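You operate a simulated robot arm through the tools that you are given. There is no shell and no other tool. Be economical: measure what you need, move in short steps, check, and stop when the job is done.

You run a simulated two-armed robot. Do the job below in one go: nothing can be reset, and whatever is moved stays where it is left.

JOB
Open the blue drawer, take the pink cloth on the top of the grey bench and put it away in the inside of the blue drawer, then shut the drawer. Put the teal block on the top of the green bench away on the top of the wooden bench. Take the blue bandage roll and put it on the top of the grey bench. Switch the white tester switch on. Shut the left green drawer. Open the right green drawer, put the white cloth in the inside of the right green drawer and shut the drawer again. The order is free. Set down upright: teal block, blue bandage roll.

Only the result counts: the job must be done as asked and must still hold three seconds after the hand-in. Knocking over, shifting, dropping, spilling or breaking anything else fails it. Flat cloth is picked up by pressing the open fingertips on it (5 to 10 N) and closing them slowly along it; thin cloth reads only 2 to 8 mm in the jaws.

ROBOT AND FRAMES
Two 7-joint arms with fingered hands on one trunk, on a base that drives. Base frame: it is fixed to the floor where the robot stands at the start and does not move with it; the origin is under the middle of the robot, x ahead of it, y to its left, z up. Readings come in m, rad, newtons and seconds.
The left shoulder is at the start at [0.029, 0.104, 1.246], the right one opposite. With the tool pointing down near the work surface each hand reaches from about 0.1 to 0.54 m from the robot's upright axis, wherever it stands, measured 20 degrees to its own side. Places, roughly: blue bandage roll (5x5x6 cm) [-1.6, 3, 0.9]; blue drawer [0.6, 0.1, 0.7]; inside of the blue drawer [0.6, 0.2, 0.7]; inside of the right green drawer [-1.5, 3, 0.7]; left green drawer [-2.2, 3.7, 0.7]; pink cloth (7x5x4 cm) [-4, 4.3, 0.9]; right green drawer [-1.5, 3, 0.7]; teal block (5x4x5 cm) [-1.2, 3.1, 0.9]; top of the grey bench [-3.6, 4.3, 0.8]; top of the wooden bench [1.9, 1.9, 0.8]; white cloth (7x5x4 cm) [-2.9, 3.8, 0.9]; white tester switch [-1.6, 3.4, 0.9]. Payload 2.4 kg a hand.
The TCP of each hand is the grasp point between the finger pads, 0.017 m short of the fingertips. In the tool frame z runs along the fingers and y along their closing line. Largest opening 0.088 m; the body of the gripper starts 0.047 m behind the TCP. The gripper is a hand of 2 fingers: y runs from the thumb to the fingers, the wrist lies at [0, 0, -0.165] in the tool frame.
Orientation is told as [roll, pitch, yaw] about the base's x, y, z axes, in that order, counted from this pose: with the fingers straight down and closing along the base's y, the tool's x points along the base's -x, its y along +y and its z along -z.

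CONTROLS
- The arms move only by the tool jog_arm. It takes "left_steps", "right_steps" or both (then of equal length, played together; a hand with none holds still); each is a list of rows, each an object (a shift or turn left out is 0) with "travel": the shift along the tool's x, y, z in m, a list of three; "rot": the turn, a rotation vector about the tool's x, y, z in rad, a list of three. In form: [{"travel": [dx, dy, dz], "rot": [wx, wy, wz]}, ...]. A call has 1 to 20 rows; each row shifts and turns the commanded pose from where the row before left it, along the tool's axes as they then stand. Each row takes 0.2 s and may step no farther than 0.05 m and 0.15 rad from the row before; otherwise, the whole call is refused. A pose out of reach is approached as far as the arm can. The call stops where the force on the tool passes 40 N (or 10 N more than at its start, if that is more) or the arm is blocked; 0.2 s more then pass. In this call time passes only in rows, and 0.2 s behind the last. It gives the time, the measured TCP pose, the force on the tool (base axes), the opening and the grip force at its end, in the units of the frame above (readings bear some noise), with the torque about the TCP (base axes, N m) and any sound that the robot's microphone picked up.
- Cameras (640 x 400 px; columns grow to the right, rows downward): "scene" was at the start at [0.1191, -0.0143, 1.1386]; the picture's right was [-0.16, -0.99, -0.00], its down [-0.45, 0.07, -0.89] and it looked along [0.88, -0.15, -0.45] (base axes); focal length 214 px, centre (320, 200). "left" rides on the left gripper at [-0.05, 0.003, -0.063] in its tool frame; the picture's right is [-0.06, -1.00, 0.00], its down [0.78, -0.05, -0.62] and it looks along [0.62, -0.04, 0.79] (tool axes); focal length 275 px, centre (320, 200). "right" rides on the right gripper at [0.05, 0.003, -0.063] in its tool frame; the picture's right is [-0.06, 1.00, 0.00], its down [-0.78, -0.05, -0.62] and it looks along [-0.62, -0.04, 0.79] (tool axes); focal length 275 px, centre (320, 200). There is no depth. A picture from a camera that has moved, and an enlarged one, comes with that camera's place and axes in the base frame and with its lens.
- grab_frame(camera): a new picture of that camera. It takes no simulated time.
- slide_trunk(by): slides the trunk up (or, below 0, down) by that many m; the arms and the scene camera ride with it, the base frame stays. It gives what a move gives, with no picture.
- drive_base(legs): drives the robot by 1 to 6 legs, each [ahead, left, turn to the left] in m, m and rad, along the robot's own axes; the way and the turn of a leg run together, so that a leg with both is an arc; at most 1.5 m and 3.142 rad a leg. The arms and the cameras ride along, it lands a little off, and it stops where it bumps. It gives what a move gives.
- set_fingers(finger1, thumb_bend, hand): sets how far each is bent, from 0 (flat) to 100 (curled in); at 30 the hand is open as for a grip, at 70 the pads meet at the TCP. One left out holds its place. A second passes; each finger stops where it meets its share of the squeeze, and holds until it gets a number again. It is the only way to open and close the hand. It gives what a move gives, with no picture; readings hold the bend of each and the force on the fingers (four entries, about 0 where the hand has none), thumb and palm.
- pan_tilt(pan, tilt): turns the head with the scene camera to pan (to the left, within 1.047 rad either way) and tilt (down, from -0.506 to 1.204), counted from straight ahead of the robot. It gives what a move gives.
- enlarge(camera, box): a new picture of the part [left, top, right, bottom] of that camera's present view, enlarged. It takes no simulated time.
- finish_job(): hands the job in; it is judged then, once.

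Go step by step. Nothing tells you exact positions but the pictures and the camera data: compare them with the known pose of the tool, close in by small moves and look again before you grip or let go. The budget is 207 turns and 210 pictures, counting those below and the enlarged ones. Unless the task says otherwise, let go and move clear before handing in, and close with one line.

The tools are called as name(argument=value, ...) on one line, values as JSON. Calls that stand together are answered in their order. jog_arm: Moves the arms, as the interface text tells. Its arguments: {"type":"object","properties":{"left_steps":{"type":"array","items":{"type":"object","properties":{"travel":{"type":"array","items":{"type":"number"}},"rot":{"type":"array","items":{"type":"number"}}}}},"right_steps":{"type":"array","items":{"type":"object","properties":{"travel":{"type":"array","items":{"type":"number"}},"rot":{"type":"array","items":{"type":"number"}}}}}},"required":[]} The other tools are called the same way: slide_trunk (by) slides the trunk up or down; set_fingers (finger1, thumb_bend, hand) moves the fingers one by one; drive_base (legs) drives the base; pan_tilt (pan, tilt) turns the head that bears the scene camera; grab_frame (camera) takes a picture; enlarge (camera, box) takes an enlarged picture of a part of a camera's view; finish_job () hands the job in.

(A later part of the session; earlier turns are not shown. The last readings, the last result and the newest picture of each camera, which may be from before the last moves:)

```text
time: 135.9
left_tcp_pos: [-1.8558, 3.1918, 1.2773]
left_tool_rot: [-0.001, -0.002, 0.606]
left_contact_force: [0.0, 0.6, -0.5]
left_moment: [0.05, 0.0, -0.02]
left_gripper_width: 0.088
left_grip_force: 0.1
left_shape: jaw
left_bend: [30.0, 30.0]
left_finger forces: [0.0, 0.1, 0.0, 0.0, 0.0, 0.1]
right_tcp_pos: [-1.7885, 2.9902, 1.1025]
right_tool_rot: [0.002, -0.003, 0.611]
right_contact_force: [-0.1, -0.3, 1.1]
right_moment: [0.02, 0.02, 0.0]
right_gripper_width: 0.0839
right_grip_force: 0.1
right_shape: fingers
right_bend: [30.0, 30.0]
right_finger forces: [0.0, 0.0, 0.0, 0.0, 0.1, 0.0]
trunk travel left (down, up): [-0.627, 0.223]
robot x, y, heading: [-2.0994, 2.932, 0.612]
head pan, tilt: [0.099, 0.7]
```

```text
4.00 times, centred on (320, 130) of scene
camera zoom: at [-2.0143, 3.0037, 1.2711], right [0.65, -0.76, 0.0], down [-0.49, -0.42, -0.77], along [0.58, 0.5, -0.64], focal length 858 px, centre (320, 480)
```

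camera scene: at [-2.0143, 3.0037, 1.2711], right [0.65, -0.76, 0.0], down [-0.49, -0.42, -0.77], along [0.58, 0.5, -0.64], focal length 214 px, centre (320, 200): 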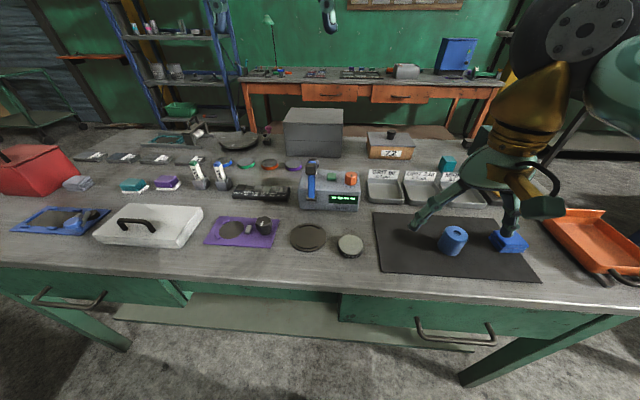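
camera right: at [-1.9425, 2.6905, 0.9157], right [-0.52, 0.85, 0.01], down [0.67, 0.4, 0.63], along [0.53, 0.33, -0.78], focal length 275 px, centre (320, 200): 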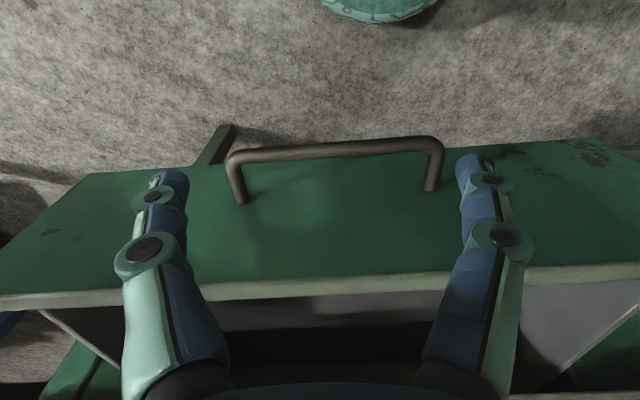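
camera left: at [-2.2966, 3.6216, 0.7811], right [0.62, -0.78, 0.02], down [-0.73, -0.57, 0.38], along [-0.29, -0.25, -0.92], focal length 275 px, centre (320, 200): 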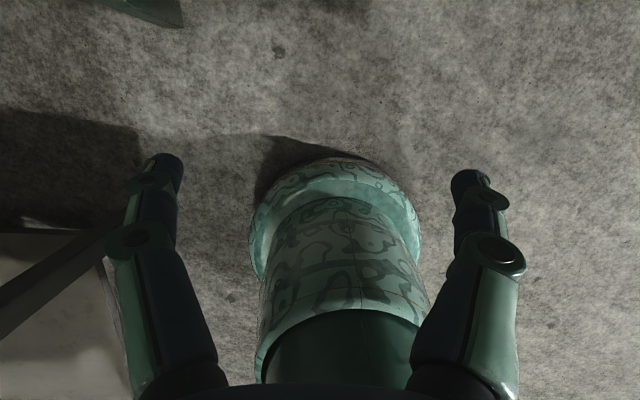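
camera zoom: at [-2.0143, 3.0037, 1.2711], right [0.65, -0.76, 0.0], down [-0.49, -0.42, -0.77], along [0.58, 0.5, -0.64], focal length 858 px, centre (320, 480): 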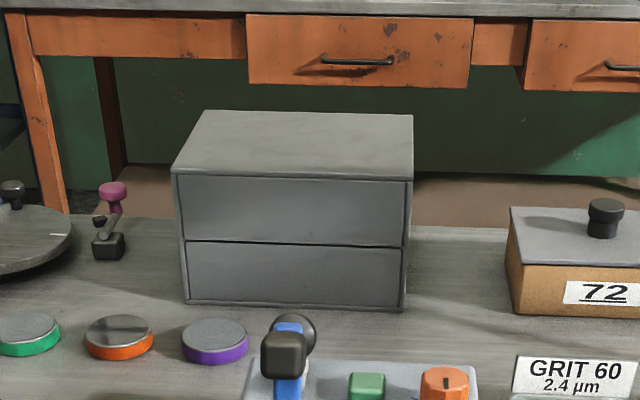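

enlarge(camera="scene", box=[285, 150, 375, 216])

drive_base(legs=[[0.08, 0, 0]])

enlarge(camera="scene", box=[270, 150, 390, 225])

```text
6.06 times, centred on (330, 183) of scene
camera zoom: at [-2.0143, 3.0037, 1.2711], right [0.65, -0.76, 0.0], down [-0.49, -0.42, -0.77], along [0.58, 0.5, -0.64], focal length 1300 px, centre (259, 303)
```

zoom: 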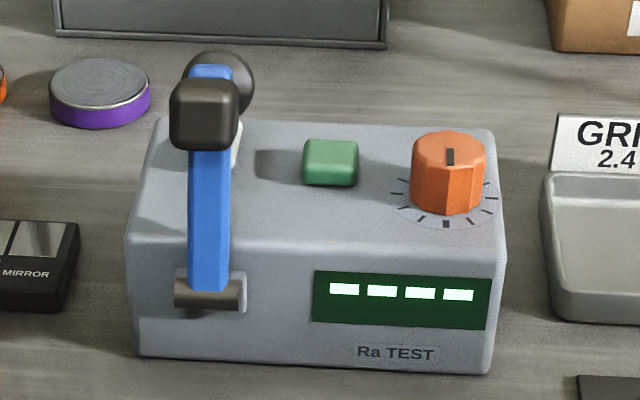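

```text
time: 137.0
left_tcp_pos: [-1.7897, 3.2378, 1.2771]
left_tool_rot: [-0.001, 0.001, 0.606]
left_contact_force: [0.1, -0.6, -0.4]
left_moment: [-0.01, -0.02, 0.02]
left_gripper_width: 0.0883
left_grip_force: 0.0
left_shape: jaw
left_bend: [30.0, 30.0]
left_finger forces: [0.0, 0.0, 0.0, 0.1, 0.1, 0.0]
right_tcp_pos: [-1.7228, 3.0364, 1.1022]
right_tool_rot: [0.002, -0.003, 0.61]
right_contact_force: [-0.6, 1.1, 0.5]
right_moment: [-0.03, 0.0, 0.0]
right_gripper_width: 0.0843
right_grip_force: 0.1
right_shape: fingers
right_bend: [30.0, 30.0]
right_finger forces: [0.1, 0.1, 0.0, 0.0, 0.0, 0.0]
trunk travel left (down, up): [-0.627, 0.223]
robot x, y, heading: [-2.0369, 2.9754, 0.605]
head pan, tilt: [0.099, 0.7]
```

```text
5.33 times, centred on (330, 188) of scene
camera zoom: at [-1.948, 3.0498, 1.2709], right [0.65, -0.76, 0.0], down [-0.49, -0.42, -0.76], along [0.58, 0.5, -0.65], focal length 1144 px, centre (267, 267)
```

zoom: 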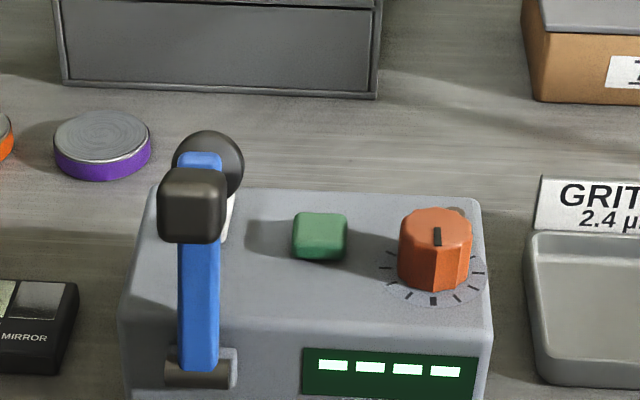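

The white switch is hidden behind the blue lever from here. I use the right hand's camera to look at it from above and to the side.

jog_arm(right_steps=[{"travel": [-0.03, 0.04, 0]}, {"travel": [-0.03, 0.04, 0]}, {"travel": [-0.03, 0.04, 0]}, {"travel": [-0.03, 0.04, 0]}])

grab_frame(camera="right")

```text
time: 138.0
left_tcp_pos: [-1.7899, 3.2382, 1.2779]
left_tool_rot: [-0.001, -0.001, 0.607]
left_contact_force: [-0.2, -0.9, 0.1]
left_moment: [0.03, 0.03, -0.03]
left_gripper_width: 0.0876
left_grip_force: 0.1
left_shape: jaw
left_bend: [30.0, 30.0]
left_finger forces: [0.1, 0.1, 0.1, 0.0, 0.0, 0.1]
right_tcp_pos: [-1.7176, 3.2376, 1.1029]
right_tool_rot: [0.002, -0.005, 0.613]
right_contact_force: [0.0, 0.2, 0.0]
right_moment: [-0.01, -0.01, 0.0]
right_gripper_width: 0.0839
right_grip_force: 0.0
right_shape: fingers
right_bend: [30.0, 30.0]
right_finger forces: [0.0, 0.0, 0.0, 0.0, 0.0, 0.0]
trunk travel left (down, up): [-0.627, 0.223]
robot x, y, heading: [-2.0395, 2.9771, 0.611]
head pan, tilt: [0.099, 0.7]
```

```text
132 pictures are left
camera right: at [-1.7605, 3.2117, 1.1649], right [-0.52, 0.85, 0.0], down [0.67, 0.41, 0.62], along [0.53, 0.33, -0.78], focal length 275 px, centre (320, 200)
```

right: 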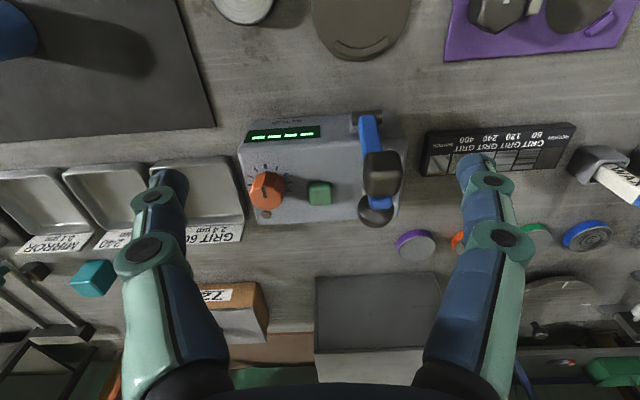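

enlarge(camera="right", box=[300, 90, 440, 240])

jog_arm(right_steps=[{"travel": [-0.03, -0.03, 0]}, {"travel": [-0.03, -0.03, 0]}])

grab_frame(camera="right")

```text
2.67 times, centred on (370, 165) of right
camera zoom: at [-1.7605, 3.2117, 1.1649], right [-0.52, 0.85, 0.0], down [0.67, 0.41, 0.62], along [0.53, 0.33, -0.78], focal length 734 px, centre (187, 293)
```

zoom: 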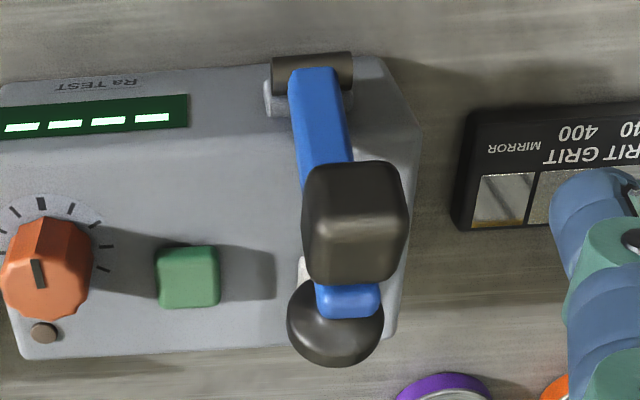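

```text
time: 138.6
left_tcp_pos: [-1.7915, 3.236, 1.278]
left_tool_rot: [-0.002, -0.001, 0.606]
left_contact_force: [0.4, 0.1, 1.0]
left_moment: [-0.01, -0.01, 0.03]
left_gripper_width: 0.088
left_grip_force: 0.1
left_shape: jaw
left_bend: [30.0, 30.0]
left_finger forces: [0.0, 0.0, 0.0, 0.1, 0.0, 0.1]
right_tcp_pos: [-1.6326, 3.2195, 1.1025]
right_tool_rot: [0.003, -0.005, 0.613]
right_contact_force: [-0.5, 0.4, 0.5]
right_moment: [-0.02, -0.01, 0.0]
right_gripper_width: 0.0841
right_grip_force: 0.0
right_shape: fingers
right_bend: [30.0, 30.0]
right_finger forces: [0.0, 0.0, 0.1, 0.0, 0.0, 0.0]
trunk travel left (down, up): [-0.627, 0.223]
robot x, y, heading: [-2.0341, 2.977, 0.604]
head pan, tilt: [0.099, 0.7]
```

```text
130 pictures are left
camera right: at [-1.6757, 3.1928, 1.1653], right [-0.52, 0.85, 0.0], down [0.67, 0.41, 0.62], along [0.53, 0.33, -0.78], focal length 275 px, centre (320, 200)
```

right: 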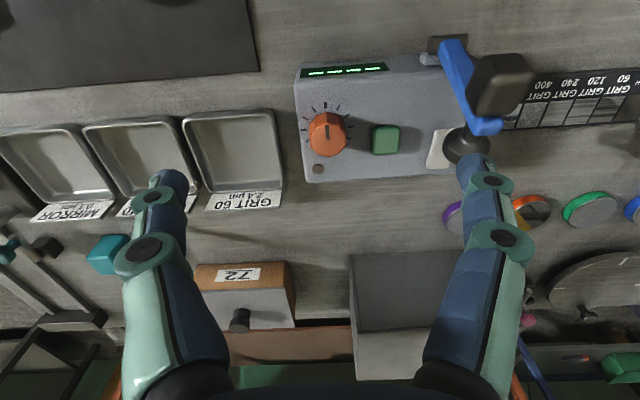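

enlarge(camera="right", box=[400, 20, 540, 180])

jog_arm(right_steps=[{"travel": [0.0, -0.03, 0.04]}, {"travel": [0.0, -0.03, 0.04]}])

enlarge(camera="right", box=[420, 20, 640, 200])

```text
2.50 times, centred on (470, 100) of right
camera zoom: at [-1.6757, 3.1928, 1.1653], right [-0.52, 0.85, 0.0], down [0.67, 0.41, 0.62], along [0.53, 0.33, -0.78], focal length 688 px, centre (-55, 450)
```

zoom: 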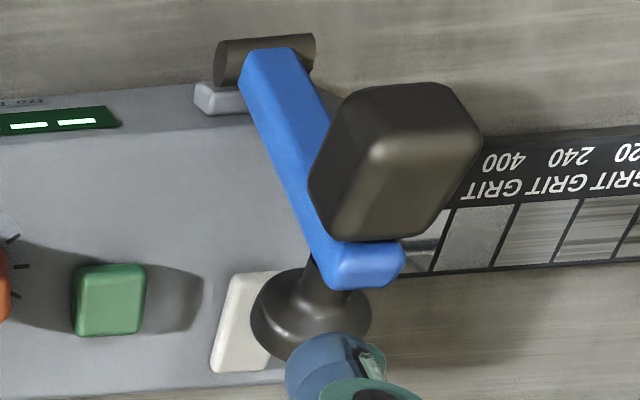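

```text
time: 139.2
left_tcp_pos: [-1.7906, 3.2376, 1.278]
left_tool_rot: [-0.002, -0.001, 0.605]
left_contact_force: [-0.3, 0.1, -1.4]
left_moment: [0.01, 0.01, 0.0]
left_gripper_width: 0.0879
left_grip_force: 0.1
left_shape: jaw
left_bend: [30.0, 30.0]
left_finger forces: [0.0, 0.0, 0.0, 0.1, 0.0, 0.0]
right_tcp_pos: [-1.5956, 3.1716, 1.0222]
right_tool_rot: [0.002, -0.005, 0.612]
right_contact_force: [-1.1, -0.9, -0.2]
right_moment: [-0.02, -0.02, -0.03]
right_gripper_width: 0.0841
right_grip_force: 0.0
right_shape: fingers
right_bend: [30.0, 30.0]
right_finger forces: [0.0, 0.0, 0.0, 0.0, 0.0, 0.1]
trunk travel left (down, up): [-0.627, 0.223]
robot x, y, heading: [-2.0391, 2.9777, 0.606]
head pan, tilt: [0.099, 0.7]
```

```text
2.22 times, centred on (530, 110) of right
camera zoom: at [-1.6392, 3.1452, 1.0853], right [-0.52, 0.85, 0.0], down [0.67, 0.41, 0.62], along [0.53, 0.33, -0.78], focal length 612 px, centre (-147, 400)
```

zoom: 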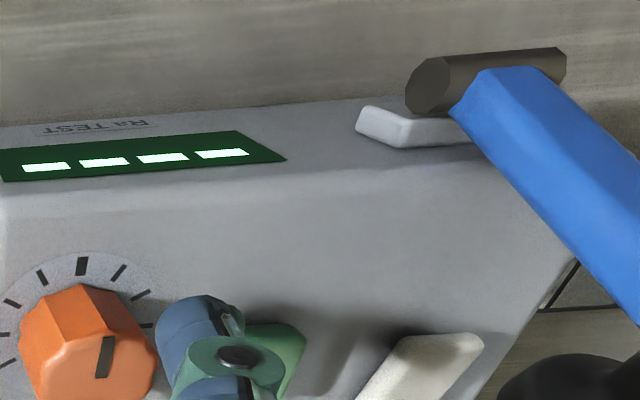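

The white part is a flat pad on the tester's top, half hidden under the foot of the blue lever. I turn the right hand to look at it from the right.

jog_arm(right_steps=[{"rot": [0, 0, -0.15]}, {"rot": [0, 0, -0.15]}, {"rot": [0, 0, -0.15]}, {"rot": [0, 0, -0.15]}, {"rot": [0, 0, -0.15]}, {"travel": [0, 0.03, 0]}, {"travel": [0, 0.03, 0]}])

grab_frame(camera="right")

```text
time: 140.8
left_tcp_pos: [-1.7904, 3.2364, 1.2773]
left_tool_rot: [-0.001, -0.002, 0.606]
left_contact_force: [0.2, -0.2, -0.3]
left_moment: [0.0, 0.01, -0.01]
left_gripper_width: 0.0877
left_grip_force: 0.0
left_shape: jaw
left_bend: [30.0, 30.0]
left_finger forces: [0.0, 0.1, 0.1, 0.0, 0.1, 0.0]
right_tcp_pos: [-1.658, 3.1854, 1.021]
right_tool_rot: [-0.003, -0.006, 1.361]
right_contact_force: [0.2, 0.7, 0.4]
right_moment: [0.02, -0.02, 0.0]
right_gripper_width: 0.0841
right_grip_force: 0.1
right_shape: fingers
right_bend: [30.0, 30.0]
right_finger forces: [0.0, 0.0, 0.1, 0.0, 0.0, 0.0]
trunk travel left (down, up): [-0.627, 0.223]
robot x, y, heading: [-2.0369, 2.9779, 0.612]
head pan, tilt: [0.099, 0.7]
```

```text
127 pictures are left
camera right: at [-1.6717, 3.136, 1.0846], right [-0.96, 0.27, 0.0], down [0.21, 0.75, 0.62], along [0.17, 0.6, -0.78], focal length 275 px, centre (320, 200)
```

right: 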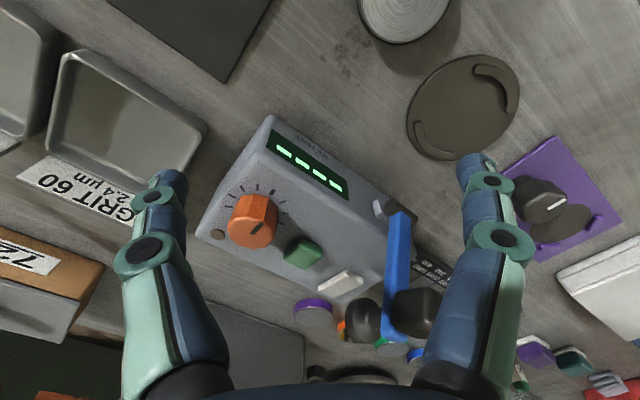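

enlarge(camera="right", box=[260, 190, 460, 360])

```text
2.35 times, centred on (360, 275) of right
camera zoom: at [-1.6717, 3.136, 1.0846], right [-0.96, 0.27, 0.0], down [0.21, 0.75, 0.62], along [0.17, 0.6, -0.78], focal length 648 px, centre (226, 24)
```

zoom: 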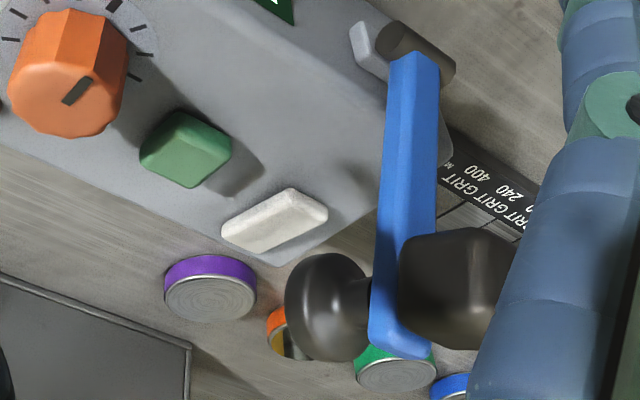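

The white rocker's long side runs front to back and the lever stands clear to its front left. I turn the hand further, to look and later approach purely from the right.

jog_arm(right_steps=[{"rot": [0, 0, -0.15]}, {"rot": [0, 0, -0.15]}, {"rot": [0, 0, -0.15]}, {"rot": [0, 0, -0.15]}, {"rot": [0, 0, -0.15]}, {"rot": [0, 0, -0.07]}, {"travel": [0, -0.035, 0]}, {"travel": [-0.02, -0.036, 0]}, {"travel": [-0.026, -0.036, 0.01]}])

grab_frame(camera="right")

```text
time: 142.8
left_tcp_pos: [-1.7906, 3.2367, 1.2778]
left_tool_rot: [-0.005, -0.002, 0.605]
left_contact_force: [0.1, 0.5, 0.4]
left_moment: [0.02, -0.02, 0.03]
left_gripper_width: 0.0878
left_grip_force: 0.1
left_shape: jaw
left_bend: [30.0, 30.0]
left_finger forces: [0.1, 0.0, 0.0, 0.0, 0.0, 0.0]
right_tcp_pos: [-1.6275, 3.2306, 1.0264]
right_tool_rot: [-0.006, -0.003, 2.182]
right_contact_force: [0.4, -0.7, -0.4]
right_moment: [0.02, -0.01, -0.02]
right_gripper_width: 0.0839
right_grip_force: 0.1
right_shape: fingers
right_bend: [30.0, 30.0]
right_finger forces: [0.0, 0.1, 0.1, 0.1, 0.0, 0.0]
right hand out of reach, approached as far as the arm can: row 8, 9
trunk travel left (down, up): [-0.627, 0.223]
robot x, y, heading: [-2.0385, 2.9783, 0.612]
head pan, tilt: [0.099, 0.7]
```

```text
125 pictures are left
camera right: at [-1.6016, 3.1877, 1.0898], right [-0.85, -0.52, 0.0], down [-0.41, 0.67, 0.62], along [-0.32, 0.53, -0.78], focal length 275 px, centre (320, 200)
```

right: 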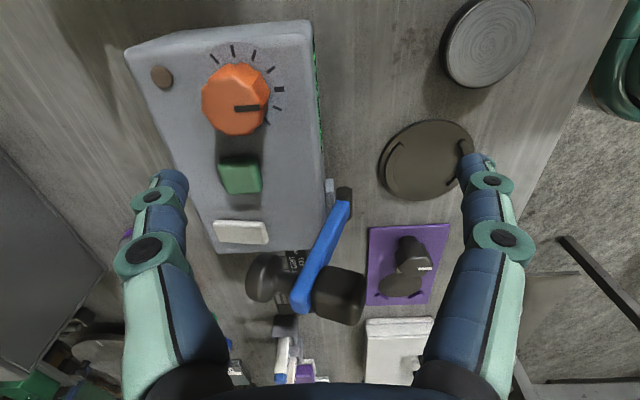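

enlarge(camera="right", box=[180, 140, 380, 300])

```text
2.50 times, centred on (280, 220) of right
camera zoom: at [-1.6016, 3.1877, 1.0898], right [-0.85, -0.52, 0.0], down [-0.41, 0.67, 0.62], along [-0.32, 0.53, -0.78], focal length 688 px, centre (420, 150)
```

zoom: 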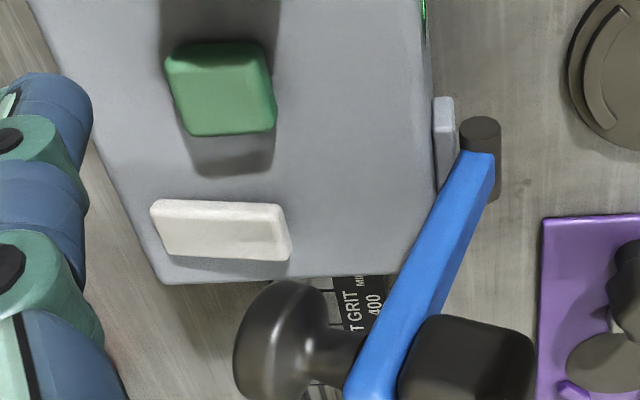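

The rocker's front end appears to be the raised one, so I plan to press that end from the right with closed fingers. First I raise the hand, move the base left and closer for reach, and close the fingers.

jog_arm(right_steps=[{"travel": [0, 0, -0.04]}, {"travel": [0, 0, -0.03]}])

drive_base(legs=[[0, 0.12, 0], [0.05, 0, 0]])

set_fingers(hand="right", finger1=70, thumb_bend=70)

grab_frame(camera="right")

```text
time: 143.4
left_tcp_pos: [-1.7916, 3.2367, 1.2778]
left_tool_rot: [-0.001, -0.002, 0.605]
left_contact_force: [-0.1, 0.1, 0.2]
left_moment: [0.02, 0.01, 0.01]
left_gripper_width: 0.0879
left_grip_force: 0.0
left_shape: jaw
left_bend: [30.0, 30.0]
left_finger forces: [0.1, 0.0, 0.0, 0.0, 0.0, 0.0]
right_tcp_pos: [-1.6282, 3.2286, 1.0967]
right_tool_rot: [-0.002, -0.002, 2.182]
right_contact_force: [0.0, -0.3, 0.0]
right_moment: [-0.01, -0.01, 0.0]
right_gripper_width: 0.084
right_grip_force: 0.1
right_shape: fingers
right_bend: [30.0, 30.0]
right_finger forces: [0.0, 0.1, 0.1, 0.1, 0.1, 0.1]
trunk travel left (down, up): [-0.627, 0.223]
robot x, y, heading: [-2.0371, 2.9811, 0.606]
head pan, tilt: [0.099, 0.7]
```

```text
time: 145.1
left_tcp_pos: [-1.8179, 3.3665, 1.2754]
left_tool_rot: [0.0, 0.001, 0.603]
left_contact_force: [0.2, 0.9, 0.4]
left_moment: [0.0, 0.02, -0.02]
left_gripper_width: 0.088
left_grip_force: 0.1
left_shape: jaw
left_bend: [30.0, 30.0]
left_finger forces: [0.0, 0.0, 0.1, 0.0, 0.0, 0.0]
right_tcp_pos: [-1.6534, 3.3576, 1.0959]
right_tool_rot: [-0.001, -0.002, 2.179]
right_contact_force: [0.1, -0.1, 0.4]
right_moment: [0.02, 0.03, 0.0]
right_gripper_width: 0.084
right_grip_force: 0.1
right_shape: fingers
right_bend: [30.0, 30.0]
right_finger forces: [0.0, 0.0, 0.0, 0.0, 0.1, 0.0]
trunk travel left (down, up): [-0.627, 0.223]
robot x, y, heading: [-2.0632, 3.1056, 0.601]
head pan, tilt: [0.099, 0.7]
```

```text
time: 146.1
left_tcp_pos: [-1.8178, 3.3644, 1.2782]
left_tool_rot: [-0.002, -0.002, 0.604]
left_contact_force: [0.4, 0.5, 0.0]
left_moment: [0.03, -0.01, 0.02]
left_gripper_width: 0.0879
left_grip_force: 0.0
left_shape: jaw
left_bend: [30.0, 30.0]
left_finger forces: [0.0, 0.1, 0.1, 0.0, 0.0, 0.1]
right_tcp_pos: [-1.6546, 3.3568, 1.0958]
right_tool_rot: [-0.003, -0.003, 2.179]
right_contact_force: [-0.2, 0.0, 0.0]
right_moment: [0.01, 0.0, 0.01]
right_gripper_width: 0.0
right_grip_force: 0.1
right_shape: fingers
right_bend: [70.0, 70.0]
right_finger forces: [0.0, 0.1, 0.0, 0.1, 0.0, 0.0]
trunk travel left (down, up): [-0.627, 0.223]
robot x, y, heading: [-2.0618, 3.1048, 0.604]
head pan, tilt: [0.099, 0.7]
```

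```text
123 pictures are left
camera right: at [-1.6297, 3.3137, 1.1597], right [-0.85, -0.52, 0.0], down [-0.41, 0.67, 0.62], along [-0.32, 0.53, -0.78], focal length 275 px, centre (320, 200)
```

right: 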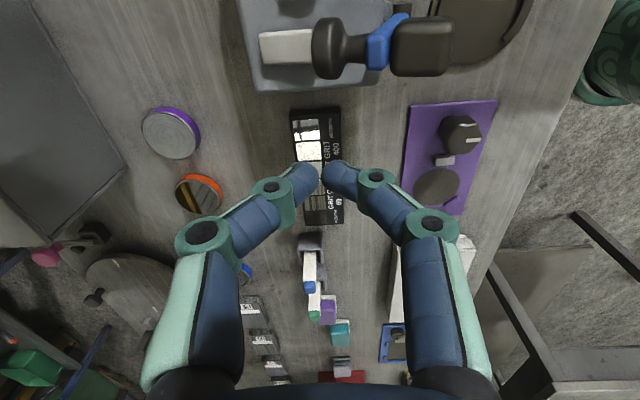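

enlarge(camera="right", box=[230, 0, 390, 100])

enlarge(camera="scene", box=[300, 180, 460, 280])

```text
4.00 times, centred on (310, 50) of right
camera zoom: at [-1.6297, 3.3137, 1.1597], right [-0.85, -0.52, 0.0], down [-0.41, 0.67, 0.62], along [-0.32, 0.53, -0.78], focal length 1101 px, centre (360, 800)
```

zoom: 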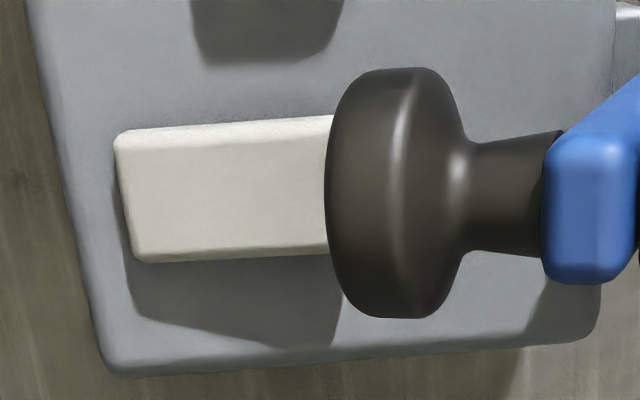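

```text
4.00 times, centred on (380, 230) of scene
camera zoom: at [-1.977, 3.1773, 1.271], right [0.65, -0.76, 0.0], down [-0.49, -0.42, -0.76], along [0.58, 0.5, -0.64], focal length 858 px, centre (80, 80)
```

zoom: 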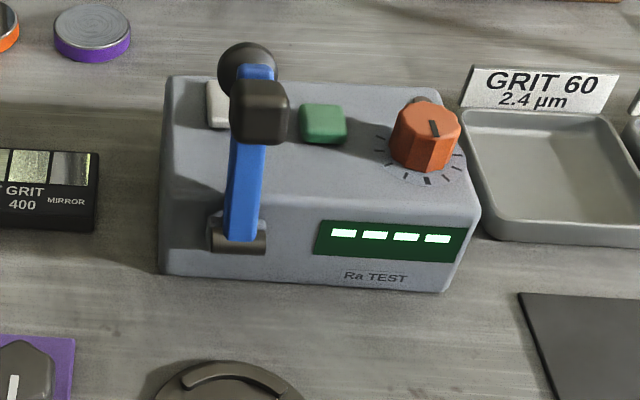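

Shadow lengths in this view confirm that the rocker's front end is raised, but the lever's black foot hovers near it. I take a low side view from the right to see the clearance.

jog_arm(right_steps=[{"travel": [0.05, 0, 0]}, {"travel": [0.05, -0.005, 0]}, {"travel": [0.05, -0.005, 0]}, {"rot": [0, -0.15, 0]}, {"rot": [0, -0.15, 0]}, {"rot": [0, -0.15, 0]}, {"rot": [0, -0.15, 0]}, {"travel": [0.0212, 0, 0.031]}, {"travel": [0.0212, 0, 0.031]}])

grab_frame(camera="right")

```text
refused: row 2 steps farther than a row can; nothing moved
```

```text
120 pictures are left
camera right: at [-1.6297, 3.3137, 1.1597], right [-0.85, -0.52, 0.0], down [-0.41, 0.67, 0.62], along [-0.32, 0.53, -0.78], focal length 275 px, centre (320, 200)
```

right: 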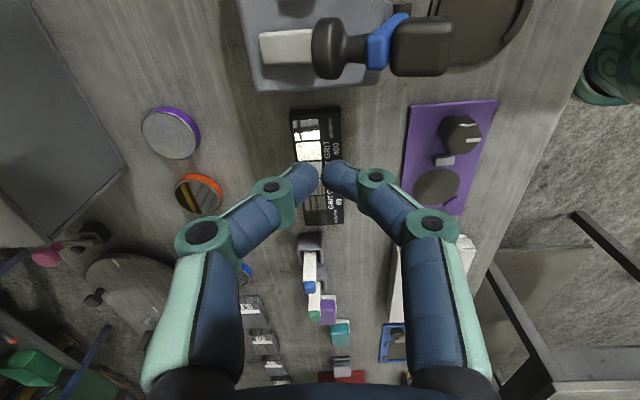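

Row length was slightly over the limit; I resend with shorter rows.

jog_arm(right_steps=[{"travel": [0.048, 0, 0]}, {"travel": [0.048, -0.005, 0]}, {"travel": [0.048, -0.005, 0]}, {"rot": [0, -0.15, 0]}, {"rot": [0, -0.15, 0]}, {"rot": [0, -0.15, 0]}, {"rot": [0, -0.15, 0]}, {"travel": [0.0212, 0, 0.031]}, {"travel": [0.0212, 0, 0.031]}])

grab_frame(camera="right")

```text
time: 148.1
left_tcp_pos: [-1.818, 3.3638, 1.2785]
left_tool_rot: [-0.002, -0.003, 0.604]
left_contact_force: [0.0, -0.5, -0.4]
left_moment: [-0.01, 0.0, 0.01]
left_gripper_width: 0.0877
left_grip_force: 0.1
left_shape: jaw
left_bend: [30.0, 30.0]
left_finger forces: [0.0, 0.1, 0.0, 0.1, 0.0, 0.1]
right_tcp_pos: [-1.5769, 3.2414, 1.0232]
right_tool_rot: [-0.004, -0.604, 2.183]
right_contact_force: [0.4, 0.2, -0.1]
right_moment: [0.0, 0.01, 0.04]
right_gripper_width: 0.0
right_grip_force: 0.1
right_shape: fingers
right_bend: [70.0, 70.0]
right_finger forces: [0.1, 0.1, 0.0, 0.0, 0.1, 0.1]
right hand out of reach, approached as far as the arm can: row 9
trunk travel left (down, up): [-0.627, 0.223]
robot x, y, heading: [-2.0683, 3.1098, 0.605]
head pan, tilt: [0.099, 0.7]
```

```text
119 pictures are left
camera right: at [-1.5361, 3.1755, 1.047], right [-0.85, -0.53, 0.03], down [-0.13, 0.27, 0.95], along [-0.51, 0.81, -0.29], focal length 275 px, centre (320, 200)
```

right: 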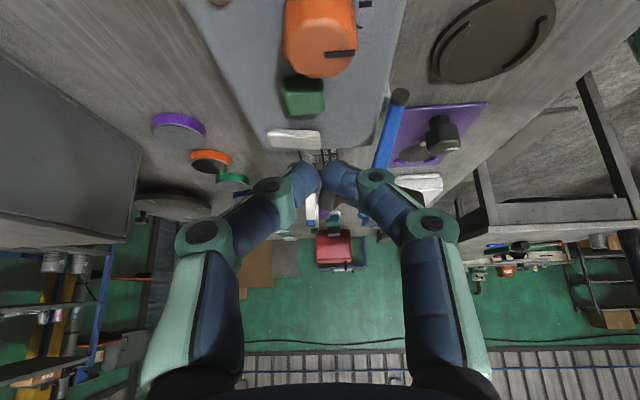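

enlarge(camera="right", box=[240, 80, 400, 180])

set_fingers(hand="right", finger1=30, thumb_bend=70)

enlarge(camera="right", box=[240, 90, 420, 202])

```text
4.00 times, centred on (320, 130) of right
camera zoom: at [-1.5361, 3.1755, 1.047], right [-0.85, -0.53, 0.03], down [-0.13, 0.27, 0.95], along [-0.51, 0.81, -0.29], focal length 1101 px, centre (320, 480)
```

zoom: 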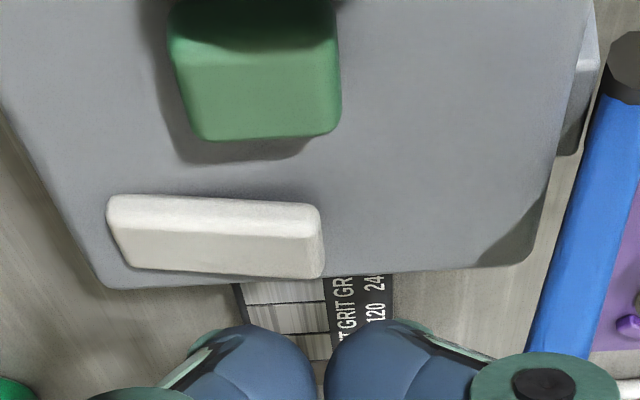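

```text
time: 149.1
left_tcp_pos: [-1.8176, 3.3654, 1.2782]
left_tool_rot: [-0.003, -0.002, 0.605]
left_contact_force: [-0.7, -0.3, -0.7]
left_moment: [-0.04, 0.0, 0.0]
left_gripper_width: 0.088
left_grip_force: 0.1
left_shape: jaw
left_bend: [30.0, 30.0]
left_finger forces: [0.0, 0.0, 0.1, 0.0, 0.1, 0.0]
right_tcp_pos: [-1.5785, 3.2413, 1.0233]
right_tool_rot: [-0.006, -0.604, 2.182]
right_contact_force: [-0.1, 0.3, -0.1]
right_moment: [-0.01, 0.03, -0.01]
right_gripper_width: 0.0396
right_grip_force: 0.1
right_shape: fingers
right_bend: [30.0, 70.0]
right_finger forces: [0.0, 0.1, 0.1, 0.1, 0.0, 0.0]
trunk travel left (down, up): [-0.627, 0.223]
robot x, y, heading: [-2.0649, 3.1075, 0.609]
head pan, tilt: [0.099, 0.7]
```

```text
3.56 times, centred on (330, 146) of right
camera zoom: at [-1.5359, 3.1763, 1.0473], right [-0.85, -0.53, 0.03], down [-0.13, 0.27, 0.95], along [-0.51, 0.81, -0.3], focal length 979 px, centre (284, 392)
```

zoom: 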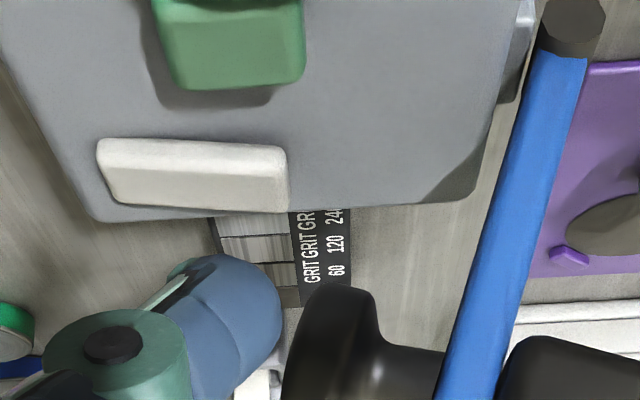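

Very clear now: the rocker's front end is raised, and the lever's foot is just beyond and above it with about 1.8 cm of gap. I close the fingers and move in from the right above the front half.

set_fingers(hand="right", finger1=70, thumb_bend=70)

jog_arm(right_steps=[{"travel": [-0.025, -0.004, 0.017]}, {"travel": [-0.025, -0.003, 0.017]}, {"travel": [-0.025, 0, 0.017]}])

grab_frame(camera="right")

enlarge(camera="scene", box=[280, 150, 440, 250])

```text
time: 150.1
left_tcp_pos: [-1.8172, 3.3647, 1.2784]
left_tool_rot: [-0.002, -0.003, 0.603]
left_contact_force: [0.4, -0.3, 0.0]
left_moment: [-0.02, -0.01, -0.02]
left_gripper_width: 0.0879
left_grip_force: 0.1
left_shape: jaw
left_bend: [30.0, 30.0]
left_finger forces: [0.0, 0.0, 0.0, 0.0, 0.0, 0.0]
right_tcp_pos: [-1.5783, 3.2406, 1.0235]
right_tool_rot: [-0.004, -0.602, 2.182]
right_contact_force: [-0.5, 0.2, -0.3]
right_moment: [-0.02, 0.02, -0.02]
right_gripper_width: 0.0001
right_grip_force: 0.1
right_shape: fingers
right_bend: [70.0, 70.0]
right_finger forces: [0.0, 0.2, 0.1, 0.1, 0.0, 0.0]
trunk travel left (down, up): [-0.627, 0.223]
robot x, y, heading: [-2.0598, 3.1032, 0.602]
head pan, tilt: [0.099, 0.7]
```

```text
time: 150.9
left_tcp_pos: [-1.8193, 3.3647, 1.2776]
left_tool_rot: [-0.003, -0.001, 0.604]
left_contact_force: [-0.5, 0.6, -0.7]
left_moment: [-0.02, 0.01, -0.01]
left_gripper_width: 0.0882
left_grip_force: 0.1
left_shape: jaw
left_bend: [30.0, 30.0]
left_finger forces: [0.1, 0.0, 0.0, 0.0, 0.0, 0.0]
right_tcp_pos: [-1.6236, 3.3204, 1.025]
right_tool_rot: [-0.003, -0.604, 2.18]
right_contact_force: [-0.3, 0.2, -0.7]
right_moment: [-0.01, 0.0, -0.02]
right_gripper_width: 0.0
right_grip_force: 0.1
right_shape: fingers
right_bend: [70.0, 70.0]
right_finger forces: [0.1, 0.0, 0.0, 0.0, 0.0, 0.1]
trunk travel left (down, up): [-0.627, 0.223]
robot x, y, heading: [-2.0676, 3.1054, 0.602]
head pan, tilt: [0.099, 0.7]
```

```text
116 pictures are left
camera right: at [-1.582, 3.2549, 1.0491], right [-0.85, -0.53, 0.03], down [-0.13, 0.27, 0.95], along [-0.51, 0.81, -0.3], focal length 275 px, centre (320, 200)
```

right: 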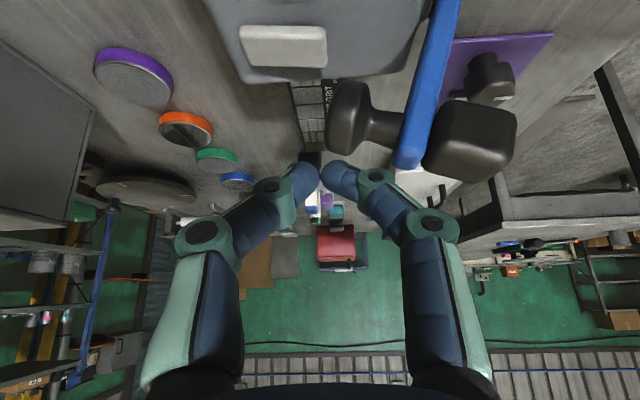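

```text
4.00 times, centred on (360, 200) of scene
camera zoom: at [-1.9771, 3.1777, 1.271], right [0.65, -0.76, 0.0], down [-0.49, -0.42, -0.76], along [0.58, 0.5, -0.64], focal length 858 px, centre (160, 200)
```

zoom: 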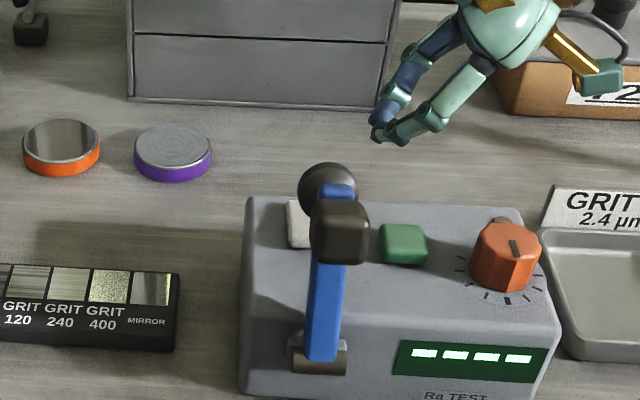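

From this view the press point needs to go 9 mm further back from the foot. I adjust and lower to just above the rocker.

jog_arm(right_steps=[{"travel": [-0.009, -0.009, 0.0062]}, {"travel": [0.0142, 0, 0.0206]}, {"travel": [0.0114, 0, 0.0165]}])

grab_frame(camera="right")

enlarge(camera="scene", box=[300, 160, 420, 235])

```text
time: 151.8
left_tcp_pos: [-1.8157, 3.3622, 1.2764]
left_tool_rot: [-0.002, 0.0, 0.601]
left_contact_force: [0.3, 0.0, 0.6]
left_moment: [-0.01, 0.0, 0.01]
left_gripper_width: 0.0877
left_grip_force: 0.0
left_shape: jaw
left_bend: [30.0, 30.0]
left_finger forces: [0.0, 0.0, 0.0, 0.0, 0.0, 0.0]
right_tcp_pos: [-1.6367, 3.3201, 0.9898]
right_tool_rot: [-0.021, -0.601, 2.177]
right_contact_force: [11.9, -7.2, 11.3]
right_moment: [0.06, -0.09, -0.12]
right_gripper_width: 0.0013
right_grip_force: 7.9
right_shape: fingers
right_bend: [68.0, 72.0]
right_finger forces: [1.7, 0.0, 0.1, 0.0, 14.4, 0.0]
right hand out of reach, approached as far as the arm can: row 1, 2, 3
trunk travel left (down, up): [-0.627, 0.223]
robot x, y, heading: [-2.0623, 3.1057, 0.601]
head pan, tilt: [0.099, 0.7]
stopped in row 3 (right hand): the force on the tool passed its limit at 45 N (the readings are from after the stop); the commanded pose is now the measured one
```

```text
114 pictures are left
camera right: at [-1.5978, 3.2533, 1.0142], right [-0.86, -0.52, 0.02], down [-0.14, 0.26, 0.95], along [-0.5, 0.81, -0.3], focal length 275 px, centre (320, 200)
```

right: 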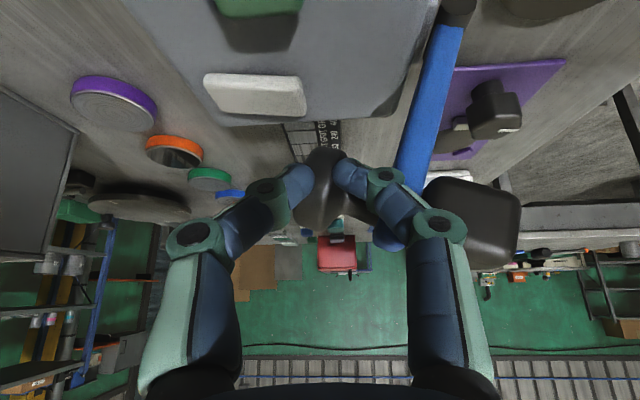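

```text
5.33 times, centred on (360, 198) of scene
camera zoom: at [-1.9754, 3.1762, 1.271], right [0.65, -0.76, 0.0], down [-0.49, -0.42, -0.76], along [0.58, 0.49, -0.64], focal length 1144 px, centre (107, 213)
```

zoom: 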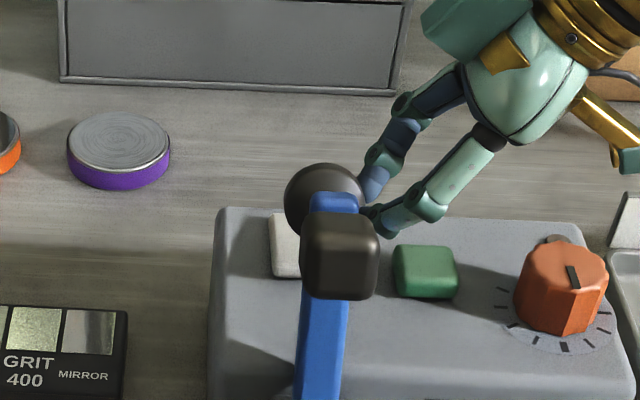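

The arm ran out of reach, slid forward and touched the lever's foot, so I stop and back out along the finger axis. Then I return to the natural hand angle, which reaches further, and check the lever.

jog_arm(right_steps=[{"travel": [0, 0, -0.036]}, {"travel": [0, 0, -0.045]}, {"travel": [0, 0, -0.045]}, {"rot": [0, 0.15, 0]}, {"rot": [0, 0.15, 0]}, {"rot": [0, 0.15, 0]}, {"rot": [0, 0.15, 0]}])

enlarge(camera="scene", box=[280, 150, 440, 250])

```text
time: 153.4
left_tcp_pos: [-1.8185, 3.3652, 1.2776]
left_tool_rot: [-0.001, -0.002, 0.602]
left_contact_force: [-0.8, -1.1, 0.3]
left_moment: [0.03, 0.0, 0.03]
left_gripper_width: 0.0878
left_grip_force: 0.0
left_shape: jaw
left_bend: [30.0, 30.0]
left_finger forces: [0.0, 0.1, 0.1, 0.0, 0.0, 0.0]
right_tcp_pos: [-1.6031, 3.2624, 1.0952]
right_tool_rot: [-0.015, -0.002, 2.168]
right_contact_force: [0.9, -0.3, 0.0]
right_moment: [-0.02, 0.0, 0.02]
right_gripper_width: 0.0002
right_grip_force: 0.0
right_shape: fingers
right_bend: [70.0, 70.0]
right_finger forces: [0.0, 0.0, 0.1, 0.0, 0.0, 0.0]
trunk travel left (down, up): [-0.627, 0.223]
robot x, y, heading: [-2.0652, 3.1061, 0.603]
head pan, tilt: [0.099, 0.7]
```

```text
4.00 times, centred on (360, 200) of scene
camera zoom: at [-1.9768, 3.1773, 1.271], right [0.65, -0.76, 0.0], down [-0.49, -0.42, -0.76], along [0.58, 0.49, -0.64], focal length 858 px, centre (160, 200)
```

zoom: 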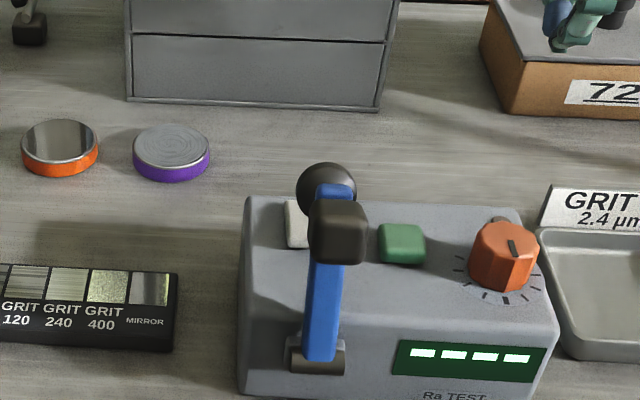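

The lever and tester are unmoved. I rotate the hand back to its natural yaw and drive a little closer.

jog_arm(right_steps=[{"rot": [0, 0, 0.15]}, {"rot": [0, 0, 0.15]}, {"rot": [0, 0, 0.15]}, {"rot": [0, 0, 0.15]}, {"rot": [0, 0, 0.15]}, {"rot": [0, 0, 0.15]}, {"rot": [0, 0, 0.15]}, {"rot": [0, 0, 0.15]}, {"rot": [0, 0, 0.15]}, {"rot": [0, 0, 0.15]}, {"rot": [0, 0, 0.06]}])

drive_base(legs=[[0.04, 0, 0]])

grab_frame(camera="right")

grab_frame(camera="scene")

```text
time: 155.8
left_tcp_pos: [-1.8174, 3.3638, 1.2772]
left_tool_rot: [0.0, -0.002, 0.6]
left_contact_force: [0.4, 0.3, -0.4]
left_moment: [0.0, 0.01, 0.03]
left_gripper_width: 0.088
left_grip_force: 0.0
left_shape: jaw
left_bend: [30.0, 30.0]
left_finger forces: [0.0, 0.0, 0.0, 0.0, 0.1, 0.0]
right_tcp_pos: [-1.6021, 3.2604, 1.0935]
right_tool_rot: [0.002, -0.016, 0.609]
right_contact_force: [0.4, 0.7, -1.0]
right_moment: [-0.02, 0.01, 0.01]
right_gripper_width: 0.0001
right_grip_force: 0.0
right_shape: fingers
right_bend: [70.0, 70.0]
right_finger forces: [0.0, 0.0, 0.1, 0.1, 0.0, 0.0]
trunk travel left (down, up): [-0.627, 0.223]
robot x, y, heading: [-2.0647, 3.1055, 0.598]
head pan, tilt: [0.099, 0.7]
```

```text
time: 156.7
left_tcp_pos: [-1.7832, 3.3876, 1.2782]
left_tool_rot: [-0.002, 0.0, 0.6]
left_contact_force: [-0.3, 1.1, 0.9]
left_moment: [0.0, 0.03, 0.0]
left_gripper_width: 0.0877
left_grip_force: 0.0
left_shape: jaw
left_bend: [30.0, 30.0]
left_finger forces: [0.0, 0.0, 0.0, 0.1, 0.1, 0.0]
right_tcp_pos: [-1.568, 3.285, 1.0927]
right_tool_rot: [0.002, -0.013, 0.61]
right_contact_force: [0.0, 0.8, -0.1]
right_moment: [-0.01, 0.02, -0.03]
right_gripper_width: 0.0
right_grip_force: 0.1
right_shape: fingers
right_bend: [70.0, 70.0]
right_finger forces: [0.0, 0.0, 0.0, 0.0, 0.0, 0.1]
trunk travel left (down, up): [-0.627, 0.223]
robot x, y, heading: [-2.0342, 3.1283, 0.607]
head pan, tilt: [0.099, 0.7]
```

```text
111 pictures are left
camera right: at [-1.6114, 3.2579, 1.1551], right [-0.52, 0.85, 0.0], down [0.66, 0.4, 0.63], along [0.54, 0.33, -0.78], focal length 275 px, centre (320, 200)
```

right: 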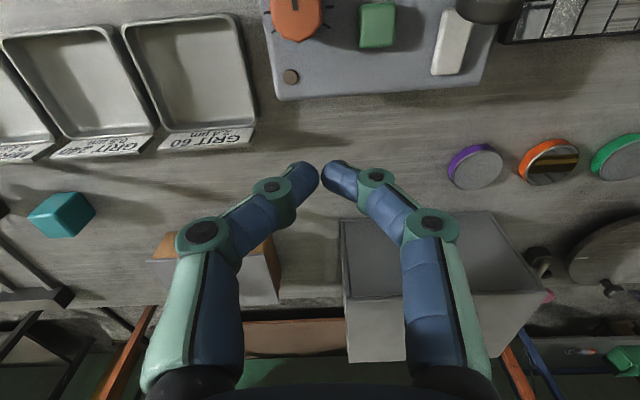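

```text
110 pictures are left
camera scene: at [-1.9423, 3.2008, 1.2708], right [0.65, -0.76, 0.0], down [-0.49, -0.42, -0.76], along [0.58, 0.49, -0.65], focal length 214 px, centre (320, 200)
```

scene: 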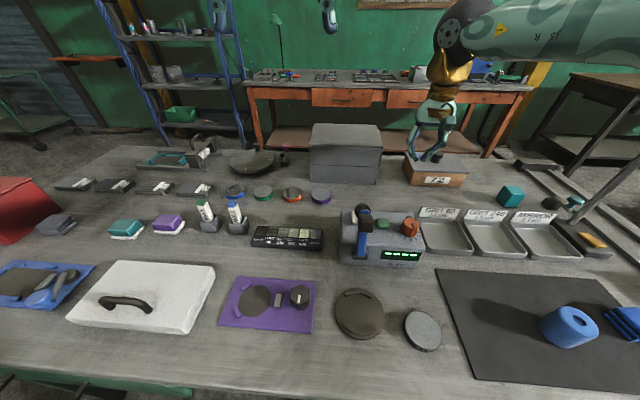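

From here the rocker is seen from straight above: it spans f 0.586 to 0.624, and the free front half is reachable. I position the closed fingertips above it and look.

jog_arm(right_steps=[{"travel": [0.008, 0.044, 0]}, {"travel": [0.008, 0.0435, 0], "rot": [0, 0.15, 0]}, {"travel": [0, 0, 0.045]}])

grab_frame(camera="right")

enlarge(camera="scene", box=[310, 150, 430, 225])

```text
time: 157.5
left_tcp_pos: [-1.7835, 3.3862, 1.2777]
left_tool_rot: [-0.002, 0.0, 0.602]
left_contact_force: [0.3, -0.1, -0.2]
left_moment: [-0.02, -0.01, -0.04]
left_gripper_width: 0.0876
left_grip_force: 0.1
left_shape: jaw
left_bend: [30.0, 30.0]
left_finger forces: [0.0, 0.1, 0.0, 0.0, 0.0, 0.0]
right_tcp_pos: [-1.6369, 3.3425, 1.0491]
right_tool_rot: [0.002, 0.136, 0.607]
right_contact_force: [-0.6, -0.2, -1.0]
right_moment: [0.01, 0.0, 0.01]
right_gripper_width: 0.0001
right_grip_force: 0.1
right_shape: fingers
right_bend: [70.0, 70.0]
right_finger forces: [0.0, 0.0, 0.0, 0.0, 0.0, 0.0]
trunk travel left (down, up): [-0.627, 0.223]
robot x, y, heading: [-2.0354, 3.1301, 0.604]
head pan, tilt: [0.099, 0.7]
```

```text
109 pictures are left
camera right: at [-1.6721, 3.3214, 1.1194], right [-0.52, 0.85, -0.01], down [0.73, 0.45, 0.51], along [0.44, 0.26, -0.86], focal length 275 px, centre (320, 200)
```

right: 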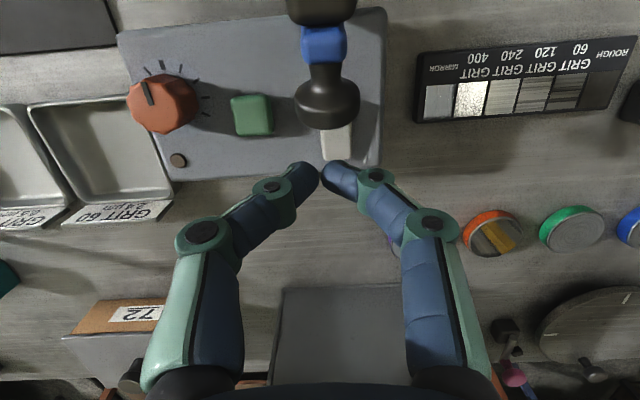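

```text
5.33 times, centred on (370, 188) of scene
camera zoom: at [-1.9435, 3.1994, 1.271], right [0.65, -0.76, 0.0], down [-0.49, -0.42, -0.76], along [0.58, 0.5, -0.64], focal length 1144 px, centre (53, 267)
```

zoom: 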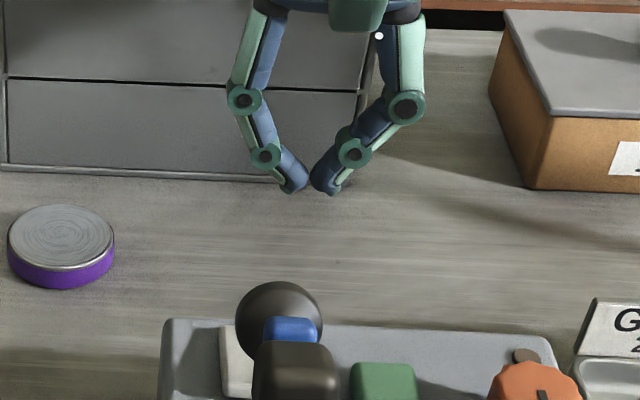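

The fingertips are 9 mm too far forward and 6 mm too far right. I correct, set the hand vertical, and press down gently while watching for a sound.

jog_arm(right_steps=[{"travel": [-0.009, 0.006, 0], "rot": [0, -0.1, 0]}, {"travel": [-0.0008, 0, 0.02]}, {"travel": [-0.0008, 0, 0.02]}, {"travel": [-0.0008, 0, 0.015]}])

grab_frame(camera="right")

enlarge(camera="scene", box=[310, 170, 430, 245])

```text
time: 158.5
left_tcp_pos: [-1.7863, 3.3872, 1.2775]
left_tool_rot: [-0.001, -0.002, 0.601]
left_contact_force: [0.1, -0.3, -0.3]
left_moment: [-0.02, 0.02, 0.01]
left_gripper_width: 0.088
left_grip_force: 0.0
left_shape: jaw
left_bend: [30.0, 30.0]
left_finger forces: [0.0, 0.0, 0.0, 0.0, 0.0, 0.0]
right_tcp_pos: [-1.6331, 3.3538, 0.9924]
right_tool_rot: [0.003, 0.035, 0.609]
right_contact_force: [0.3, -0.8, 0.3]
right_moment: [-0.03, -0.01, -0.01]
right_gripper_width: 0.0
right_grip_force: 0.1
right_shape: fingers
right_bend: [70.0, 70.0]
right_finger forces: [0.1, 0.0, 0.0, 0.1, 0.1, 0.0]
trunk travel left (down, up): [-0.627, 0.223]
robot x, y, heading: [-2.034, 3.1284, 0.607]
head pan, tilt: [0.099, 0.7]
```

```text
107 pictures are left
camera right: at [-1.6737, 3.3286, 1.0569], right [-0.52, 0.85, 0.0], down [0.69, 0.42, 0.59], along [0.51, 0.31, -0.81], focal length 275 px, centre (320, 200)
```

right: 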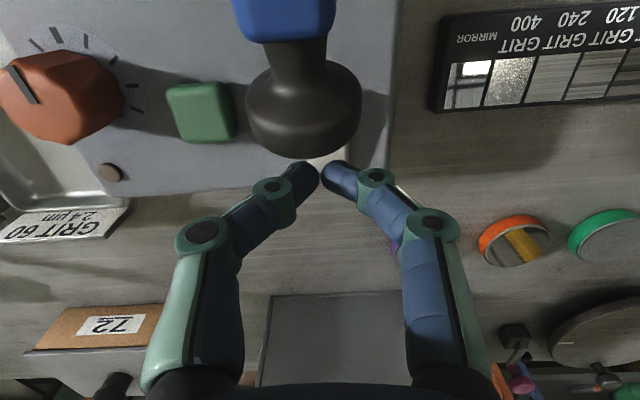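

```text
5.33 times, centred on (370, 208) of scene
camera zoom: at [-1.944, 3.2, 1.271], right [0.65, -0.76, 0.0], down [-0.49, -0.42, -0.76], along [0.58, 0.5, -0.64], focal length 1144 px, centre (53, 160)
```

zoom: 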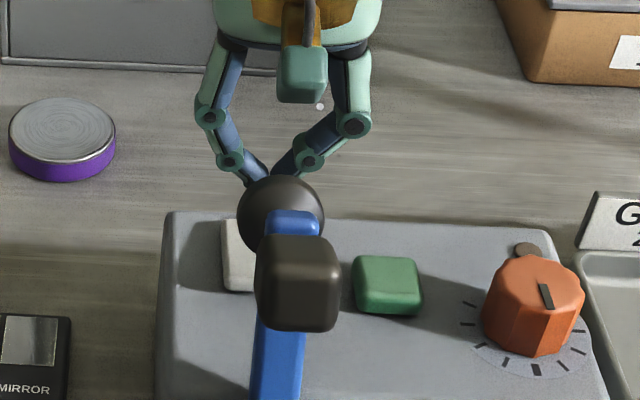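

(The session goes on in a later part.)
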